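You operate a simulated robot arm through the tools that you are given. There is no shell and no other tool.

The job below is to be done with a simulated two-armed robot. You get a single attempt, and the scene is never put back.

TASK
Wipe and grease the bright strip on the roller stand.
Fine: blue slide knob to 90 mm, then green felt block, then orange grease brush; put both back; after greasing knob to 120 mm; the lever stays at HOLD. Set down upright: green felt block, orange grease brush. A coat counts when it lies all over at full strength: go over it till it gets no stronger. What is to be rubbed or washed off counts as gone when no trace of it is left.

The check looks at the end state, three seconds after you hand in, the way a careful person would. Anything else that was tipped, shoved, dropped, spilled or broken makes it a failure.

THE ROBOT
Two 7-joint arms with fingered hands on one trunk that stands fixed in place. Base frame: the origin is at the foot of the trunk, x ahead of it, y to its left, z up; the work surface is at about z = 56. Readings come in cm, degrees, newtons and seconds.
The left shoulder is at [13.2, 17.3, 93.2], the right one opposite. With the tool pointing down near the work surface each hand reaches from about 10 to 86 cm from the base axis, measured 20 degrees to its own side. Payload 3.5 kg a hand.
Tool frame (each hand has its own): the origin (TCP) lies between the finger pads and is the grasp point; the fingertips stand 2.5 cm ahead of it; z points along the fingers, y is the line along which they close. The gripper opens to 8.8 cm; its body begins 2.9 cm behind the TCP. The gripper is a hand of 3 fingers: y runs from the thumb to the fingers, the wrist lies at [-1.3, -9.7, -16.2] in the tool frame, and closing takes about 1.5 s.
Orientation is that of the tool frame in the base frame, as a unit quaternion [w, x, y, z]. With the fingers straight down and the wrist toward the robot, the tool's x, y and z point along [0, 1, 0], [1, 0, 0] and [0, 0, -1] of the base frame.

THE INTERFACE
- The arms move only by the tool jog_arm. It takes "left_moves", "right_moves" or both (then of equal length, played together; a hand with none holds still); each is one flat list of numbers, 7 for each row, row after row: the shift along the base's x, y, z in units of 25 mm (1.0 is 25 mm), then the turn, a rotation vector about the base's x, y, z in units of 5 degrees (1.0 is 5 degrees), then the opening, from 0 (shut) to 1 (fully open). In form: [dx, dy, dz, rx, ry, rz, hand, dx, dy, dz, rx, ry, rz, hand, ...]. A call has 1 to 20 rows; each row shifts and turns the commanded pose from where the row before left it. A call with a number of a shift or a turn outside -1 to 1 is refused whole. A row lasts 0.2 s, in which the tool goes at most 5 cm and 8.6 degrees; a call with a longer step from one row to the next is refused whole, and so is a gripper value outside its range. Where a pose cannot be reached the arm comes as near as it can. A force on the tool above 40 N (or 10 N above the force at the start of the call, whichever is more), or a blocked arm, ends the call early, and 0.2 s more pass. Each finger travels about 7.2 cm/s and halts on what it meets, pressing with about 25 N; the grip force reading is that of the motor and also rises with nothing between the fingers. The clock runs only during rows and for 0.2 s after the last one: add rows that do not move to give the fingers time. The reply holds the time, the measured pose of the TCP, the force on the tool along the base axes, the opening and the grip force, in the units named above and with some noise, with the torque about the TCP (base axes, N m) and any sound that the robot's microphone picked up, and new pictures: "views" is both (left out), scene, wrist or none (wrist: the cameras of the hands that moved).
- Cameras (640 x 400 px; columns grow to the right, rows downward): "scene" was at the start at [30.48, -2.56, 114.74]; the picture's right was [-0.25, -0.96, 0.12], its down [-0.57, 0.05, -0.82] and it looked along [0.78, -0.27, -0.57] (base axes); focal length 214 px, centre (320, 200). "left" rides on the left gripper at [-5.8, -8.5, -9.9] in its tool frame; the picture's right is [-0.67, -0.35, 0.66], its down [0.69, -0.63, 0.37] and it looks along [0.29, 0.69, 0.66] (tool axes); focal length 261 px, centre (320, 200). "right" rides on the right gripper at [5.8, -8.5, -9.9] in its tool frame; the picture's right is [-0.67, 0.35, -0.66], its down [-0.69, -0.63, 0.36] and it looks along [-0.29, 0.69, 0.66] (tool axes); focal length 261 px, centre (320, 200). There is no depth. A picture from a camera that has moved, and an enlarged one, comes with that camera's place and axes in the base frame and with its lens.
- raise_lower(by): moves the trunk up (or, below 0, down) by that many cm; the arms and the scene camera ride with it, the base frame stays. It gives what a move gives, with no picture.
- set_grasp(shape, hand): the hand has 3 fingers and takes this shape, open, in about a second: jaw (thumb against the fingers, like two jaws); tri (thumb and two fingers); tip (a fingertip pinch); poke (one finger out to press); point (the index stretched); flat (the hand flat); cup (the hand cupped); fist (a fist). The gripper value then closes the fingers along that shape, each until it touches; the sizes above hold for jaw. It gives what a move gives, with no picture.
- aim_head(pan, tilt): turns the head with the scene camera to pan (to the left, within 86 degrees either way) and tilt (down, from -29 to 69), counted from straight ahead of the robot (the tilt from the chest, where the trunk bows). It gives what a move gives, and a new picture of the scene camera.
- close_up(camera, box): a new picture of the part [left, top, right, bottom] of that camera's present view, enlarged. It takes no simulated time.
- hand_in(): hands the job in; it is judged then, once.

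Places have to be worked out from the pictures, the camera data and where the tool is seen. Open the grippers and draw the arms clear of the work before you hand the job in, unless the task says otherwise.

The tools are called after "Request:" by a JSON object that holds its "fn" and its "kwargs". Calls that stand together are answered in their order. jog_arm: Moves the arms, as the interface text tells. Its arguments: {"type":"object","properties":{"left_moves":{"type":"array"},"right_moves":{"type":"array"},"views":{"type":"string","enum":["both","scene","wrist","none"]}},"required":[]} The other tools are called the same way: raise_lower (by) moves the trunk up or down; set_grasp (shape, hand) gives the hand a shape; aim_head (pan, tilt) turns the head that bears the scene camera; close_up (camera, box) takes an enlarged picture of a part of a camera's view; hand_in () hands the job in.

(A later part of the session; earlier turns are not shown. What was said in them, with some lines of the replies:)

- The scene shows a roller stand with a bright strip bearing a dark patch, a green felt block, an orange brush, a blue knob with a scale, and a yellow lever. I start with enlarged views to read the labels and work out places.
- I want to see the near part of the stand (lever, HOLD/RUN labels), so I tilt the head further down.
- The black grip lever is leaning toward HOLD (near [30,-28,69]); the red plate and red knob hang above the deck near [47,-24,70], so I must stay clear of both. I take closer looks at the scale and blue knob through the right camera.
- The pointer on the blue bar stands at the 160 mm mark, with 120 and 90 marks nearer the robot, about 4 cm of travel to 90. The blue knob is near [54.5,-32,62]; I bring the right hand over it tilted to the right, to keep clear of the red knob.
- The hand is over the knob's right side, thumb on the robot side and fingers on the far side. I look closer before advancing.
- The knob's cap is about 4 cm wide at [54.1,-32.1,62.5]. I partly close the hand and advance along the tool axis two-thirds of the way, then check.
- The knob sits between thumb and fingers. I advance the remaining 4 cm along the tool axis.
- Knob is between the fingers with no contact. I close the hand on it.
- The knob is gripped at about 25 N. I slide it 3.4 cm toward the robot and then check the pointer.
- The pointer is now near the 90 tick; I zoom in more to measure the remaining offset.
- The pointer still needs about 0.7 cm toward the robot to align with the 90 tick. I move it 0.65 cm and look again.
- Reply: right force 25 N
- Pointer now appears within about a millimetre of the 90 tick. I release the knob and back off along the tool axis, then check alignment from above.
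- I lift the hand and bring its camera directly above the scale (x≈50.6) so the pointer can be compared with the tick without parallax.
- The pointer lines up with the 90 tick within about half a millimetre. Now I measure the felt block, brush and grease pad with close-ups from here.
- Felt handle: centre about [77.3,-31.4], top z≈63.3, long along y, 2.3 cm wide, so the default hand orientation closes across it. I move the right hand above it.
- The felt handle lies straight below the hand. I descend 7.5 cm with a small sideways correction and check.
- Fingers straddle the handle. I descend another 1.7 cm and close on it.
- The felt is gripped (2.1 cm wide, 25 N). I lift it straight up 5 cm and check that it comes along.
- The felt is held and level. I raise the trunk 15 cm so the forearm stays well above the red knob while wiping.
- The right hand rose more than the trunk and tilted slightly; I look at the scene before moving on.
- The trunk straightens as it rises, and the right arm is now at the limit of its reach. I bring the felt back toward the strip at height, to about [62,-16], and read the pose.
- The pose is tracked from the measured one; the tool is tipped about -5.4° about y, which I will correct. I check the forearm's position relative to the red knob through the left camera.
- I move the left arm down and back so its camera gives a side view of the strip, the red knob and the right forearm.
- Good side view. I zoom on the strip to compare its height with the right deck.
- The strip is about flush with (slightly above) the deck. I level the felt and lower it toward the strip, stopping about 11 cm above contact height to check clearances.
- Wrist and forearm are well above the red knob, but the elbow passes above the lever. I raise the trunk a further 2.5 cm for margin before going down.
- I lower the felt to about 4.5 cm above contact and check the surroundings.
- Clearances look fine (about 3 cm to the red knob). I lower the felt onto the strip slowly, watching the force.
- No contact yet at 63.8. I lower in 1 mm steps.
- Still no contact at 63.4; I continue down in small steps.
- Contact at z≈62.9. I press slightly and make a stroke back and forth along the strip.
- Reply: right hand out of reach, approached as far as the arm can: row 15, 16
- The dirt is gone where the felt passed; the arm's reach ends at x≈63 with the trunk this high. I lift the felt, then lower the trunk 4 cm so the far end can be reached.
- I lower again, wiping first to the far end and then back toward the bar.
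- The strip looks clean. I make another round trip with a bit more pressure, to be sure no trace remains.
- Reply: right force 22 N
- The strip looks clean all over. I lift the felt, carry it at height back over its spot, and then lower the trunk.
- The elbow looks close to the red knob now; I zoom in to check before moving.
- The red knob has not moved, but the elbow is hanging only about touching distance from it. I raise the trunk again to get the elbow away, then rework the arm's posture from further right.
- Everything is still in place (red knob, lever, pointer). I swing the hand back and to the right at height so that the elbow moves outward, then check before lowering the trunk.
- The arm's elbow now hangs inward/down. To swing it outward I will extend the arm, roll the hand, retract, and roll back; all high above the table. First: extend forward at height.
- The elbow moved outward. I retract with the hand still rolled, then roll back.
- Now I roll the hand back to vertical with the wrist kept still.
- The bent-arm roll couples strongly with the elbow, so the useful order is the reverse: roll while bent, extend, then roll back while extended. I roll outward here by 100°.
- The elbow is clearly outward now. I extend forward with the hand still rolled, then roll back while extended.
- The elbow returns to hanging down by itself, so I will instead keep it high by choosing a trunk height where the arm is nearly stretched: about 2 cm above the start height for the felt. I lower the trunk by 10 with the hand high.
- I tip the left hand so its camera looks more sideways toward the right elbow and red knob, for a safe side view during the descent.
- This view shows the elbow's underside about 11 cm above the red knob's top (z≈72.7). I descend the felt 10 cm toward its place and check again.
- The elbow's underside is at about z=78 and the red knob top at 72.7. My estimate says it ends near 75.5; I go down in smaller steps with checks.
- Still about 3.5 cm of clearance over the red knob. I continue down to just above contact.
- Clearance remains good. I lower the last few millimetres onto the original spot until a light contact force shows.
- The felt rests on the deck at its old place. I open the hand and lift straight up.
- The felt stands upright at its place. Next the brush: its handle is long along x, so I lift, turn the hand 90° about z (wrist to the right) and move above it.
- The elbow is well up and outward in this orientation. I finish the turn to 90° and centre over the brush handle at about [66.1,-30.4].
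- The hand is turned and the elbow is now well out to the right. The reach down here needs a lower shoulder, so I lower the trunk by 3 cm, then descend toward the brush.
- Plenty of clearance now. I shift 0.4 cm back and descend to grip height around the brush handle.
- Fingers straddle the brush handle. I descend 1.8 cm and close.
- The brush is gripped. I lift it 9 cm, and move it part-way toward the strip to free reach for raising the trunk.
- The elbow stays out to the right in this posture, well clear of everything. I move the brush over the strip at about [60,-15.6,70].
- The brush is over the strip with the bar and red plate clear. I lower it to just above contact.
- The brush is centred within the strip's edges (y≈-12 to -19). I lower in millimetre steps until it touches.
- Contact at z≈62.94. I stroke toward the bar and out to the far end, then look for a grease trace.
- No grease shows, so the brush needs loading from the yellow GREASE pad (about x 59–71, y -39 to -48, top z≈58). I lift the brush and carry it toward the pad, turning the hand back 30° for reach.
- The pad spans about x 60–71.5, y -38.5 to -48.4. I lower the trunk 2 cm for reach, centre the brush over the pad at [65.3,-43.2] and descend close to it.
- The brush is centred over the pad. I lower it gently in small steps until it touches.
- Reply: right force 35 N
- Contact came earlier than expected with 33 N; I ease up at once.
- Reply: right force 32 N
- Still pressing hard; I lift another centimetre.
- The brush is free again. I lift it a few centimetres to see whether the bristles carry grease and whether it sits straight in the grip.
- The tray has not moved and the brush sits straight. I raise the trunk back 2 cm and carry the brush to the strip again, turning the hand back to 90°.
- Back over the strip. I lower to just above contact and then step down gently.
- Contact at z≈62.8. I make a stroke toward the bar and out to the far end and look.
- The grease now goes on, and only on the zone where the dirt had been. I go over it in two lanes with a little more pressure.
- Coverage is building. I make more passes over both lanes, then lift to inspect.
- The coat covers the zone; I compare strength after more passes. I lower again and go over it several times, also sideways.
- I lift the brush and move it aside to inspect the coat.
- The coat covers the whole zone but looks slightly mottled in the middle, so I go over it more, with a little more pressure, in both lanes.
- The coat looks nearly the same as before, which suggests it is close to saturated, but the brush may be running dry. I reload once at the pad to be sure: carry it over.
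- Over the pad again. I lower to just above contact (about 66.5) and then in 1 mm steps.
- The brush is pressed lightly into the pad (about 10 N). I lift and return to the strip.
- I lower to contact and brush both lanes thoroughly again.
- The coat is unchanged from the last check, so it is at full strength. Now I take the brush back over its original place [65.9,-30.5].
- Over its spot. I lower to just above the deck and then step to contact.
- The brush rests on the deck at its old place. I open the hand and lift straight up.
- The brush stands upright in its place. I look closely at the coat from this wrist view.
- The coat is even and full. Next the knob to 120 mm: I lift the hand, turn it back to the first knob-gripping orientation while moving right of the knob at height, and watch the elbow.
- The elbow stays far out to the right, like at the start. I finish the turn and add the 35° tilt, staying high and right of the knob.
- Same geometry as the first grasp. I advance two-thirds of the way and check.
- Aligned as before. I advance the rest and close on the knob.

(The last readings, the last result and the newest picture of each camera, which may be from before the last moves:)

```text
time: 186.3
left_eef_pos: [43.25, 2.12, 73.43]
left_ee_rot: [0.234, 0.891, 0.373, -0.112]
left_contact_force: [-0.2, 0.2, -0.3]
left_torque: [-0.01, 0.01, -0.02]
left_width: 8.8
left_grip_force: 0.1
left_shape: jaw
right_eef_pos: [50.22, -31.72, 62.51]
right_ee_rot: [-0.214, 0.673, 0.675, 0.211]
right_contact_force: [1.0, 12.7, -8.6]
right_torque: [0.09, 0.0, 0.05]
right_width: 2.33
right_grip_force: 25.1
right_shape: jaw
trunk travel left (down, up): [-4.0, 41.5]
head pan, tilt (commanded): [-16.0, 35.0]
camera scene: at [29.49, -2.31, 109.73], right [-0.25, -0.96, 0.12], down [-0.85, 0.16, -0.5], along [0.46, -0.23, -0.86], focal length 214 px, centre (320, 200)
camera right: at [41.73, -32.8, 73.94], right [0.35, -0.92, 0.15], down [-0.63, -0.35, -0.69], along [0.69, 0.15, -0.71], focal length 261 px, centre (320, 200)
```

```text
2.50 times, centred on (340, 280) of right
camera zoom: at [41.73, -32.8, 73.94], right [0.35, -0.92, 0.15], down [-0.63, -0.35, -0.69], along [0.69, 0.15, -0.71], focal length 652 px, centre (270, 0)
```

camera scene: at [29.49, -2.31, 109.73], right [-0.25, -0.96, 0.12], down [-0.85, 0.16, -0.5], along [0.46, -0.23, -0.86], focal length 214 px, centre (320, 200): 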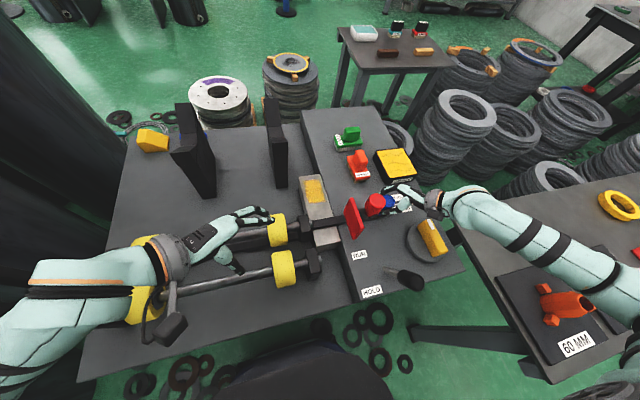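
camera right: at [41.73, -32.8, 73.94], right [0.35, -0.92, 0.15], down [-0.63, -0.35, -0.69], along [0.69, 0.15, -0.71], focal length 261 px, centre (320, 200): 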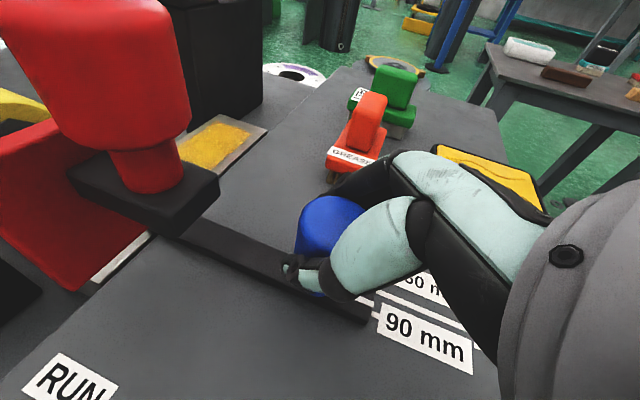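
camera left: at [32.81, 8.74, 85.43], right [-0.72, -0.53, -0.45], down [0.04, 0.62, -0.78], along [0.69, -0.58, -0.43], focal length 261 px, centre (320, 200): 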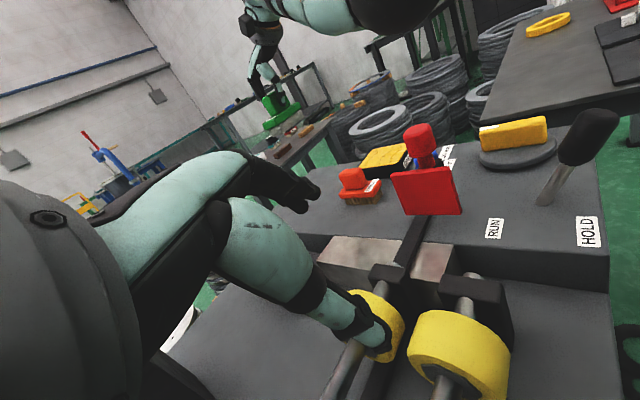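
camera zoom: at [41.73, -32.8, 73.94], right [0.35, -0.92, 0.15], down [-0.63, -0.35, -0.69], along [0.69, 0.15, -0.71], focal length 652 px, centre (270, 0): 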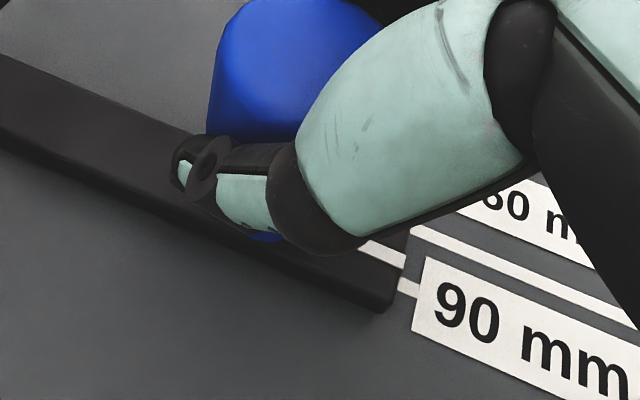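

Gripped. I slide the knob 1.7 cm away from the robot and compare the pointer with the 120 line.

Request:
{"fn": "jog_arm", "kwargs": {"right_moves": [0.17, 0, 0, 0, 0, 0, 0, 0.17, 0, 0, 0, 0, 0, 0, 0.17, 0, 0, 0, 0, 0, 0, 0.17, 0, 0, 0, 0, 0, 0, 0, 0, 0, 0, 0, 0, 0], "views": "none"}}

Request:
{"fn": "close_up", "kwargs": {"camera": "right", "box": [300, 240, 420, 340]}}

```text
time: 187.5
left_eef_pos: [43.09, 2.04, 73.39]
left_ee_rot: [0.234, 0.89, 0.374, -0.114]
left_contact_force: [-0.4, 0.3, 0.2]
left_torque: [-0.02, 0.01, -0.02]
left_width: 8.79
left_grip_force: 0.0
left_shape: jaw
right_eef_pos: [52.06, -31.73, 62.56]
right_ee_rot: [-0.213, 0.674, 0.675, 0.211]
right_contact_force: [2.5, 14.2, -12.9]
right_torque: [0.07, 0.05, 0.08]
right_width: 2.13
right_grip_force: 24.8
right_shape: jaw
trunk travel left (down, up): [-4.0, 41.5]
head pan, tilt (commanded): [-16.0, 35.0]
```

```text
4.00 times, centred on (360, 290) of right
camera zoom: at [43.57, -32.8, 73.98], right [0.35, -0.92, 0.15], down [-0.63, -0.35, -0.69], along [0.69, 0.15, -0.71], focal length 1043 px, centre (160, -160)
```

zoom: 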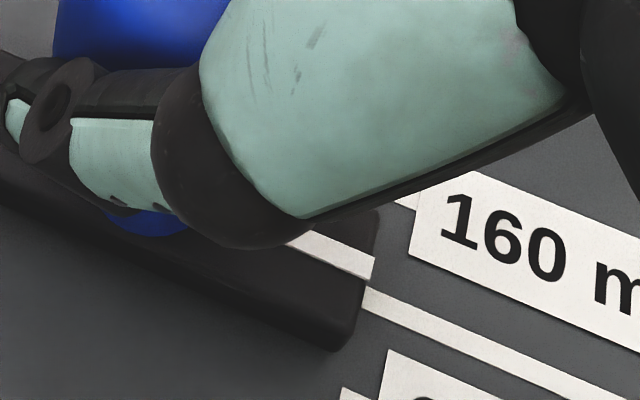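

The pointer is about 1 mm short of the 120 line. I nudge it 1 mm further and check again.

Request:
{"fn": "jog_arm", "kwargs": {"right_moves": [0.04, 0, 0, 0, 0, 0, 0, 0, 0, 0, 0, 0, 0, 0], "views": "none"}}

Request:
{"fn": "close_up", "kwargs": {"camera": "right", "box": [300, 240, 420, 340]}}

```text
time: 188.1
left_eef_pos: [43.32, 2.01, 73.34]
left_ee_rot: [0.233, 0.891, 0.374, -0.113]
left_contact_force: [0.2, 0.6, -0.3]
left_torque: [0.01, 0.03, -0.01]
left_width: 8.8
left_grip_force: 0.1
left_shape: jaw
right_eef_pos: [52.04, -31.86, 62.47]
right_ee_rot: [-0.214, 0.674, 0.675, 0.211]
right_contact_force: [1.8, 15.5, -15.5]
right_torque: [0.12, 0.07, 0.1]
right_width: 2.14
right_grip_force: 24.7
right_shape: jaw
trunk travel left (down, up): [-4.0, 41.5]
head pan, tilt (commanded): [-16.0, 35.0]
```

```text
4.00 times, centred on (360, 290) of right
camera zoom: at [43.62, -32.82, 74.01], right [0.35, -0.92, 0.15], down [-0.63, -0.35, -0.69], along [0.69, 0.15, -0.71], focal length 1043 px, centre (160, -160)
```

zoom: 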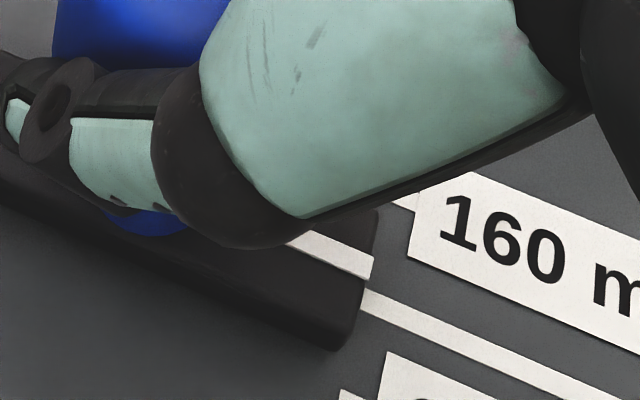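

Nearly aligned, perhaps half a millimetre short; a last tiny nudge, then I release and back off along the tool axis.

Request:
{"fn": "jog_arm", "kwargs": {"right_moves": [0.02, 0, 0, 0, 0, 0, 0, 0, 0, 0, 0, 0, 0, 0, 0, 0, 0, 0, 0, 0, 0.35, 0, 0, 0, 0, 0, 0, 0.55, 0, 0, 0, 0, 0, 0, 0.75, 0, 0, 0, 0, 0, 0, 0.75, 0, -0.3, 0.45, 0, 0, 0, 0.75, 0, -0.4, 0.6, 0, 0, 0, 0.75, 0, -0.4, 0.6, 0, 0, 0, 0.75, 0, -0.4, 0.6, 0, 0, 0, 0.75, 0, -0.4, 0.6, 0, 0, 0, 0.75], "views": "none"}}

Request:
{"fn": "jog_arm", "kwargs": {"right_moves": [0.3, -0.3, 0.6, -0.5, 0, 0, 0.75, 0.45, -0.24, 0.3, -0.9286, 0, 0, 0.75, 0.46, -0.24, 0.3, -0.9286, 0, 0, 0.75, 0.46, -0.24, 0.3, -0.9286, 0, 0, 0.75, 0.46, -0.24, 0.3, -0.9286, 0, 0, 0.75, 0.46, -0.24, 0.3, -0.9286, 0, 0, 0.75, 0.46, -0.24, 0.3, -0.9286, 0, 0, 0.75, 0.47, -0.23, 0.17, -0.9284, 0, 0, 0.75], "views": "both"}}

Request:
{"fn": "close_up", "kwargs": {"camera": "right", "box": [0, 260, 160, 400]}}

```text
time: 190.5
left_eef_pos: [43.14, 2.02, 73.41]
left_ee_rot: [0.233, 0.891, 0.374, -0.112]
left_contact_force: [-0.7, -0.1, -0.4]
left_torque: [-0.02, 0.0, -0.01]
left_width: 8.8
left_grip_force: 0.0
left_shape: jaw
right_eef_pos: [52.24, -36.7, 69.76]
right_ee_rot: [-0.213, 0.674, 0.675, 0.212]
right_contact_force: [0.0, -0.8, 0.2]
right_torque: [-0.01, 0.0, 0.01]
right_width: 6.56
right_grip_force: 0.0
right_shape: jaw
trunk travel left (down, up): [-4.0, 41.5]
head pan, tilt (commanded): [-16.0, 35.0]
```

```text
time: 192.3
left_eef_pos: [43.21, 1.93, 73.41]
left_ee_rot: [0.234, 0.891, 0.373, -0.114]
left_contact_force: [0.5, -0.1, 0.6]
left_torque: [0.0, 0.04, 0.0]
left_width: 8.78
left_grip_force: 0.1
left_shape: jaw
right_eef_pos: [60.93, -41.52, 76.14]
right_ee_rot: [0.0, 0.706, 0.708, -0.002]
right_contact_force: [0.3, 0.1, -0.1]
right_torque: [-0.03, 0.02, -0.02]
right_width: 6.55
right_grip_force: 0.0
right_shape: jaw
trunk travel left (down, up): [-4.0, 41.5]
head pan, tilt (commanded): [-16.0, 35.0]
camera scene: at [29.41, -2.39, 109.76], right [-0.25, -0.96, 0.12], down [-0.85, 0.16, -0.5], along [0.46, -0.23, -0.86], focal length 214 px, centre (320, 200)
camera right: at [52.37, -35.89, 86.04], right [0.35, -0.67, 0.66], down [-0.63, -0.69, -0.36], along [0.69, -0.29, -0.66], focal length 261 px, centre (320, 200)
```

scene: 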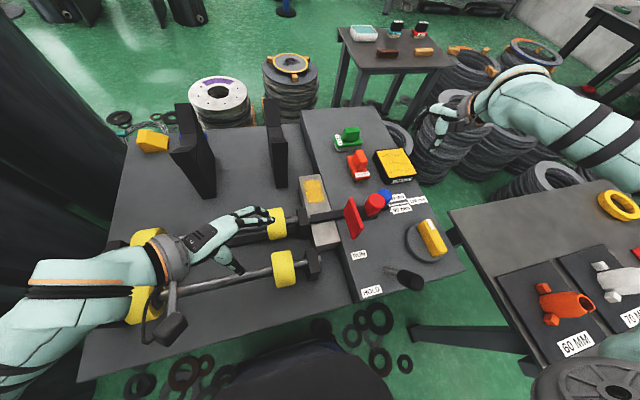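
right: 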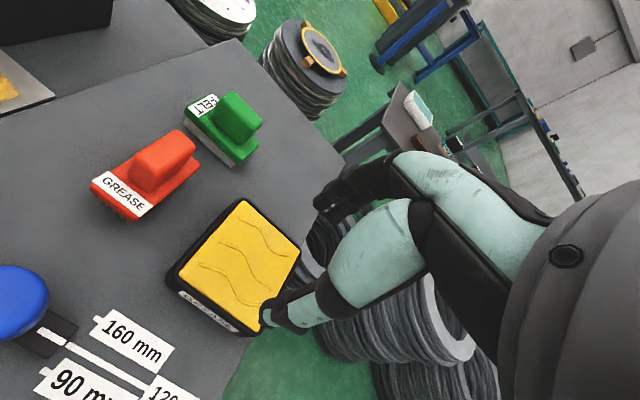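

```text
2.86 times, centred on (80, 330) of right
camera zoom: at [52.37, -35.89, 86.04], right [0.35, -0.67, 0.66], down [-0.63, -0.69, -0.36], along [0.69, -0.29, -0.66], focal length 745 px, centre (1006, -171)
```

zoom: 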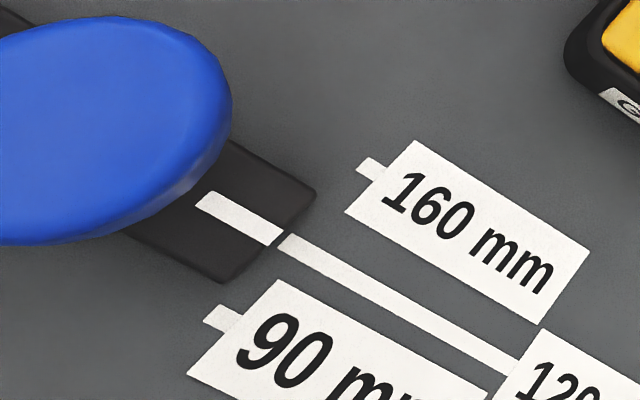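

The pointer lines up with the 120 line. Now I open both hands fully and draw both arms up and clear of the work.

Request:
{"fn": "jog_arm", "kwargs": {"right_moves": [0, 0, 0.9, 0, 0, 0, 1, 0, 0, 0.9, 0, 0, 0, 1, -0.4, 0, 0.9, 0, 0, 0, 1, -0.7, 0, 0.9, 0, 0, 0, 1, -0.8, 0.1, 0.8, 0, 0, 0, 1, -0.8, 0.1, 0.8, 0, 0, 0, 1, -0.8, 0.1, 0.8, 0, 0, 0, 1, -0.8, 0.1, 0.6, 0, 0, 0, 1, -0.8, 0.1, 0.4, 0, 0, 0, 1, -0.8, 0.1, 0.2, 0, 0, 0, 1, -0.8, 0.1, 0, 0, 0, 0, 1, -0.5, 0, 0, 0, 0, 0, 1], "left_moves": [0, 0.1, 0.8, 0, 0, 0, 1, 0, 0.1, 0.8, 0.5, 0, 0, 1, 0, 0.2, 0.9, 0.5, 0, 0, 1, 0, 0.3, 0.9, 0.6, 0, 0, 1, 0, 0.3, 0.9, 0.6, 0, 0, 1, 0, 0.3, 0.9, 0.6, 0, 0, 1, 0, 0.3, 0.9, 0.6, 0, 0, 1, 0, 0.3, 0.9, 0.6, 0, 0, 1, 0, 0.3, 0.9, 0.6, 0, 0, 1, 0, 0.3, 0.9, 0.6, 0, 0, 1, 0, 0.3, 0.9, 0.6, 0, 0, 1, 0, 0.3, 0.9, 0, 0, 0, 1], "views": "both"}}

Request:
{"fn": "close_up", "kwargs": {"camera": "scene", "box": [270, 90, 490, 310]}}

Request:
{"fn": "close_up", "kwargs": {"camera": "scene", "box": [80, 90, 340, 350]}}

```text
time: 194.9
left_eef_pos: [43.41, 8.76, 98.99]
left_ee_rot: [0.003, 0.921, 0.39, -0.016]
left_contact_force: [-0.1, -0.8, -0.1]
left_torque: [-0.01, 0.01, -0.01]
left_width: 8.84
left_grip_force: 0.0
left_shape: jaw
left hand out of reach, approached as far as the arm can: row 2, 3, 4
right_eef_pos: [42.8, -39.96, 94.25]
right_ee_rot: [-0.001, 0.707, 0.708, -0.001]
right_contact_force: [-0.5, 0.3, 0.0]
right_torque: [0.0, -0.03, 0.02]
right_width: 8.76
right_grip_force: 0.0
right_shape: jaw
trunk travel left (down, up): [-4.0, 41.5]
head pan, tilt (commanded): [-16.0, 35.0]
camera scene: at [29.31, -2.38, 109.8], right [-0.25, -0.96, 0.12], down [-0.85, 0.16, -0.5], along [0.46, -0.23, -0.86], focal length 214 px, centre (320, 200)
camera right: at [34.17, -34.16, 104.28], right [0.35, -0.67, 0.65], down [-0.63, -0.69, -0.37], along [0.69, -0.28, -0.66], focal length 261 px, centre (320, 200)
camera left: at [33.64, 10.69, 109.2], right [-0.73, -0.25, -0.63], down [0.02, 0.92, -0.38], along [0.68, -0.29, -0.67], focal length 261 px, centre (320, 200)
```

scene: 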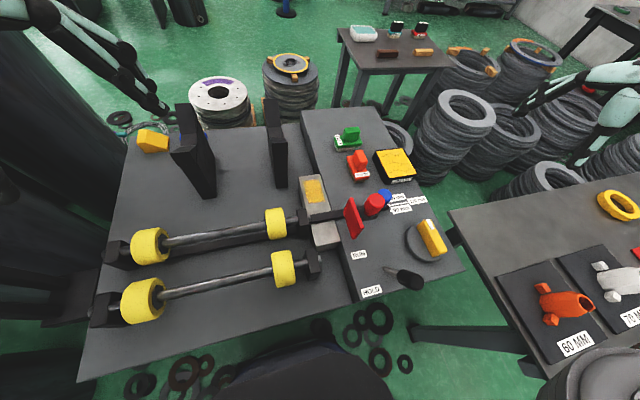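
right: 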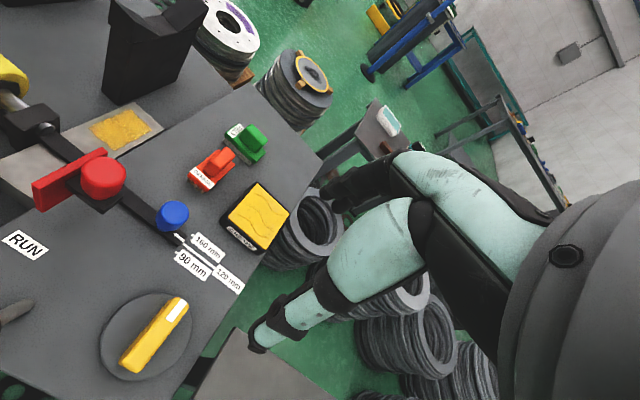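
left: 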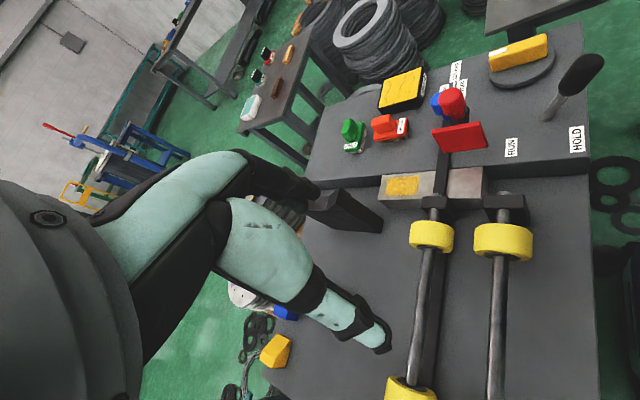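

```text
1.82 times, centred on (380, 200) of scene
camera zoom: at [29.31, -2.38, 109.8], right [-0.25, -0.96, 0.12], down [-0.85, 0.16, -0.5], along [0.46, -0.23, -0.86], focal length 390 px, centre (211, 200)
```

zoom: 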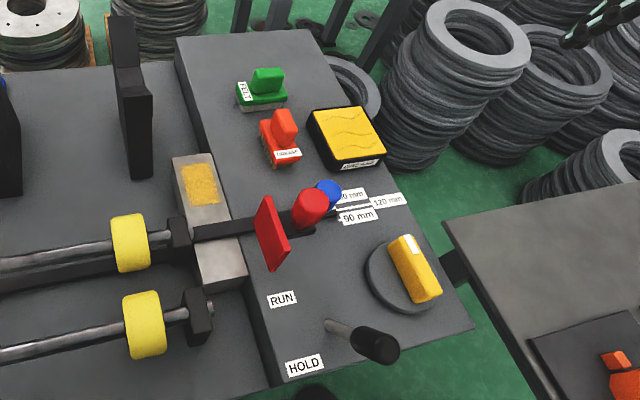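

```text
1.54 times, centred on (210, 220) of scene
camera zoom: at [29.31, -2.38, 109.8], right [-0.25, -0.96, 0.12], down [-0.85, 0.16, -0.5], along [0.46, -0.23, -0.86], focal length 330 px, centre (489, 169)
```

zoom: 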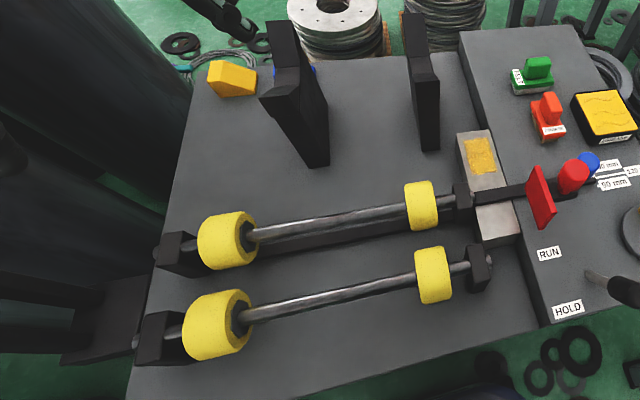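

Everything stands as it should: felt and brush upright in place, lever at HOLD, red stop untouched, arms clear. A last close look at coat and pointer before handing in.

Request:
{"fn": "close_up", "kwargs": {"camera": "right", "box": [140, 180, 260, 300]}}

Request:
{"fn": "close_up", "kwargs": {"camera": "right", "box": [60, 80, 300, 230]}}

Request:
{"fn": "close_up", "kwargs": {"camera": "left", "box": [320, 90, 500, 220]}}

```text
3.33 times, centred on (200, 240) of right
camera zoom: at [34.17, -34.16, 104.28], right [0.35, -0.67, 0.65], down [-0.63, -0.69, -0.37], along [0.69, -0.28, -0.66], focal length 869 px, centre (720, 67)
```

zoom: 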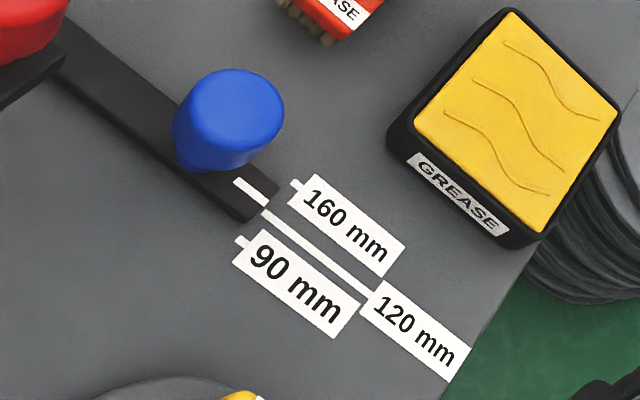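

```text
2.67 times, centred on (180, 155) of right
camera zoom: at [34.17, -34.16, 104.28], right [0.35, -0.67, 0.65], down [-0.63, -0.69, -0.37], along [0.69, -0.28, -0.66], focal length 695 px, centre (693, 320)
```

zoom: 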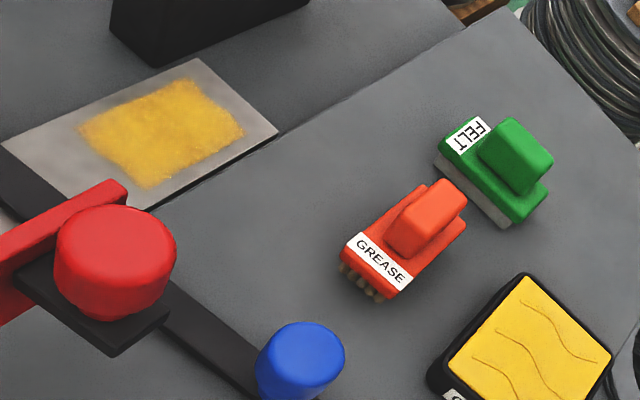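

```text
3.08 times, centred on (410, 155) of left
camera zoom: at [33.64, 10.69, 109.2], right [-0.73, -0.25, -0.63], down [0.02, 0.92, -0.38], along [0.68, -0.29, -0.67], focal length 802 px, centre (43, 338)
```

zoom: 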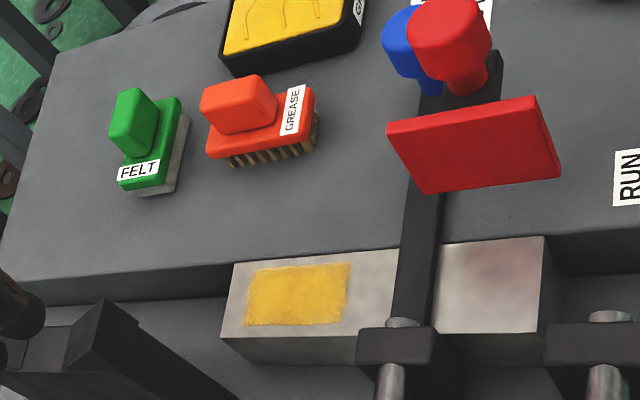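

The pointer is on 120 mm, the coat lies evenly over the whole zone, both tools are back upright, and both hands are open and clear. I hand in.

Request:
{"fn": "hand_in", "kwargs": {}}

```text
The job is handed in.
```

The strip is wiped and greased, and the job is handed in; I don't have the check's result. In the last pictures:

- **Blue knob:** it was at 90 mm for the wiping and greasing. Its pointer is now on the 120 mm line, within about half a millimetre.
- **Wiping:** the dark patch came off with the felt block, and I could see no trace of it afterwards.
- **Grease:** the coat covers the whole area where the patch was. I reloaded the brush once and went over it again, and it looked no stronger. It looks slightly uneven in tone from one angle, which I took to be reflection.
- **Tools:** the felt block and the brush are back in their places, both upright.
- **Everything else:** the lever is at HOLD. The red stop, the grease pad and the other parts look unmoved. Both hands are open and the arms are clear.

- **Grease pad:** I pressed the brush into the yellow GREASE pad twice. It was not in your list, but the brush left no grease without it. The first press was harder than intended (about 33 N), but the pad's tray did not move.
- **Red stop:** while carrying the felt back, the right elbow hung very close to the red knob. The knob showed no change in the pictures before and after.
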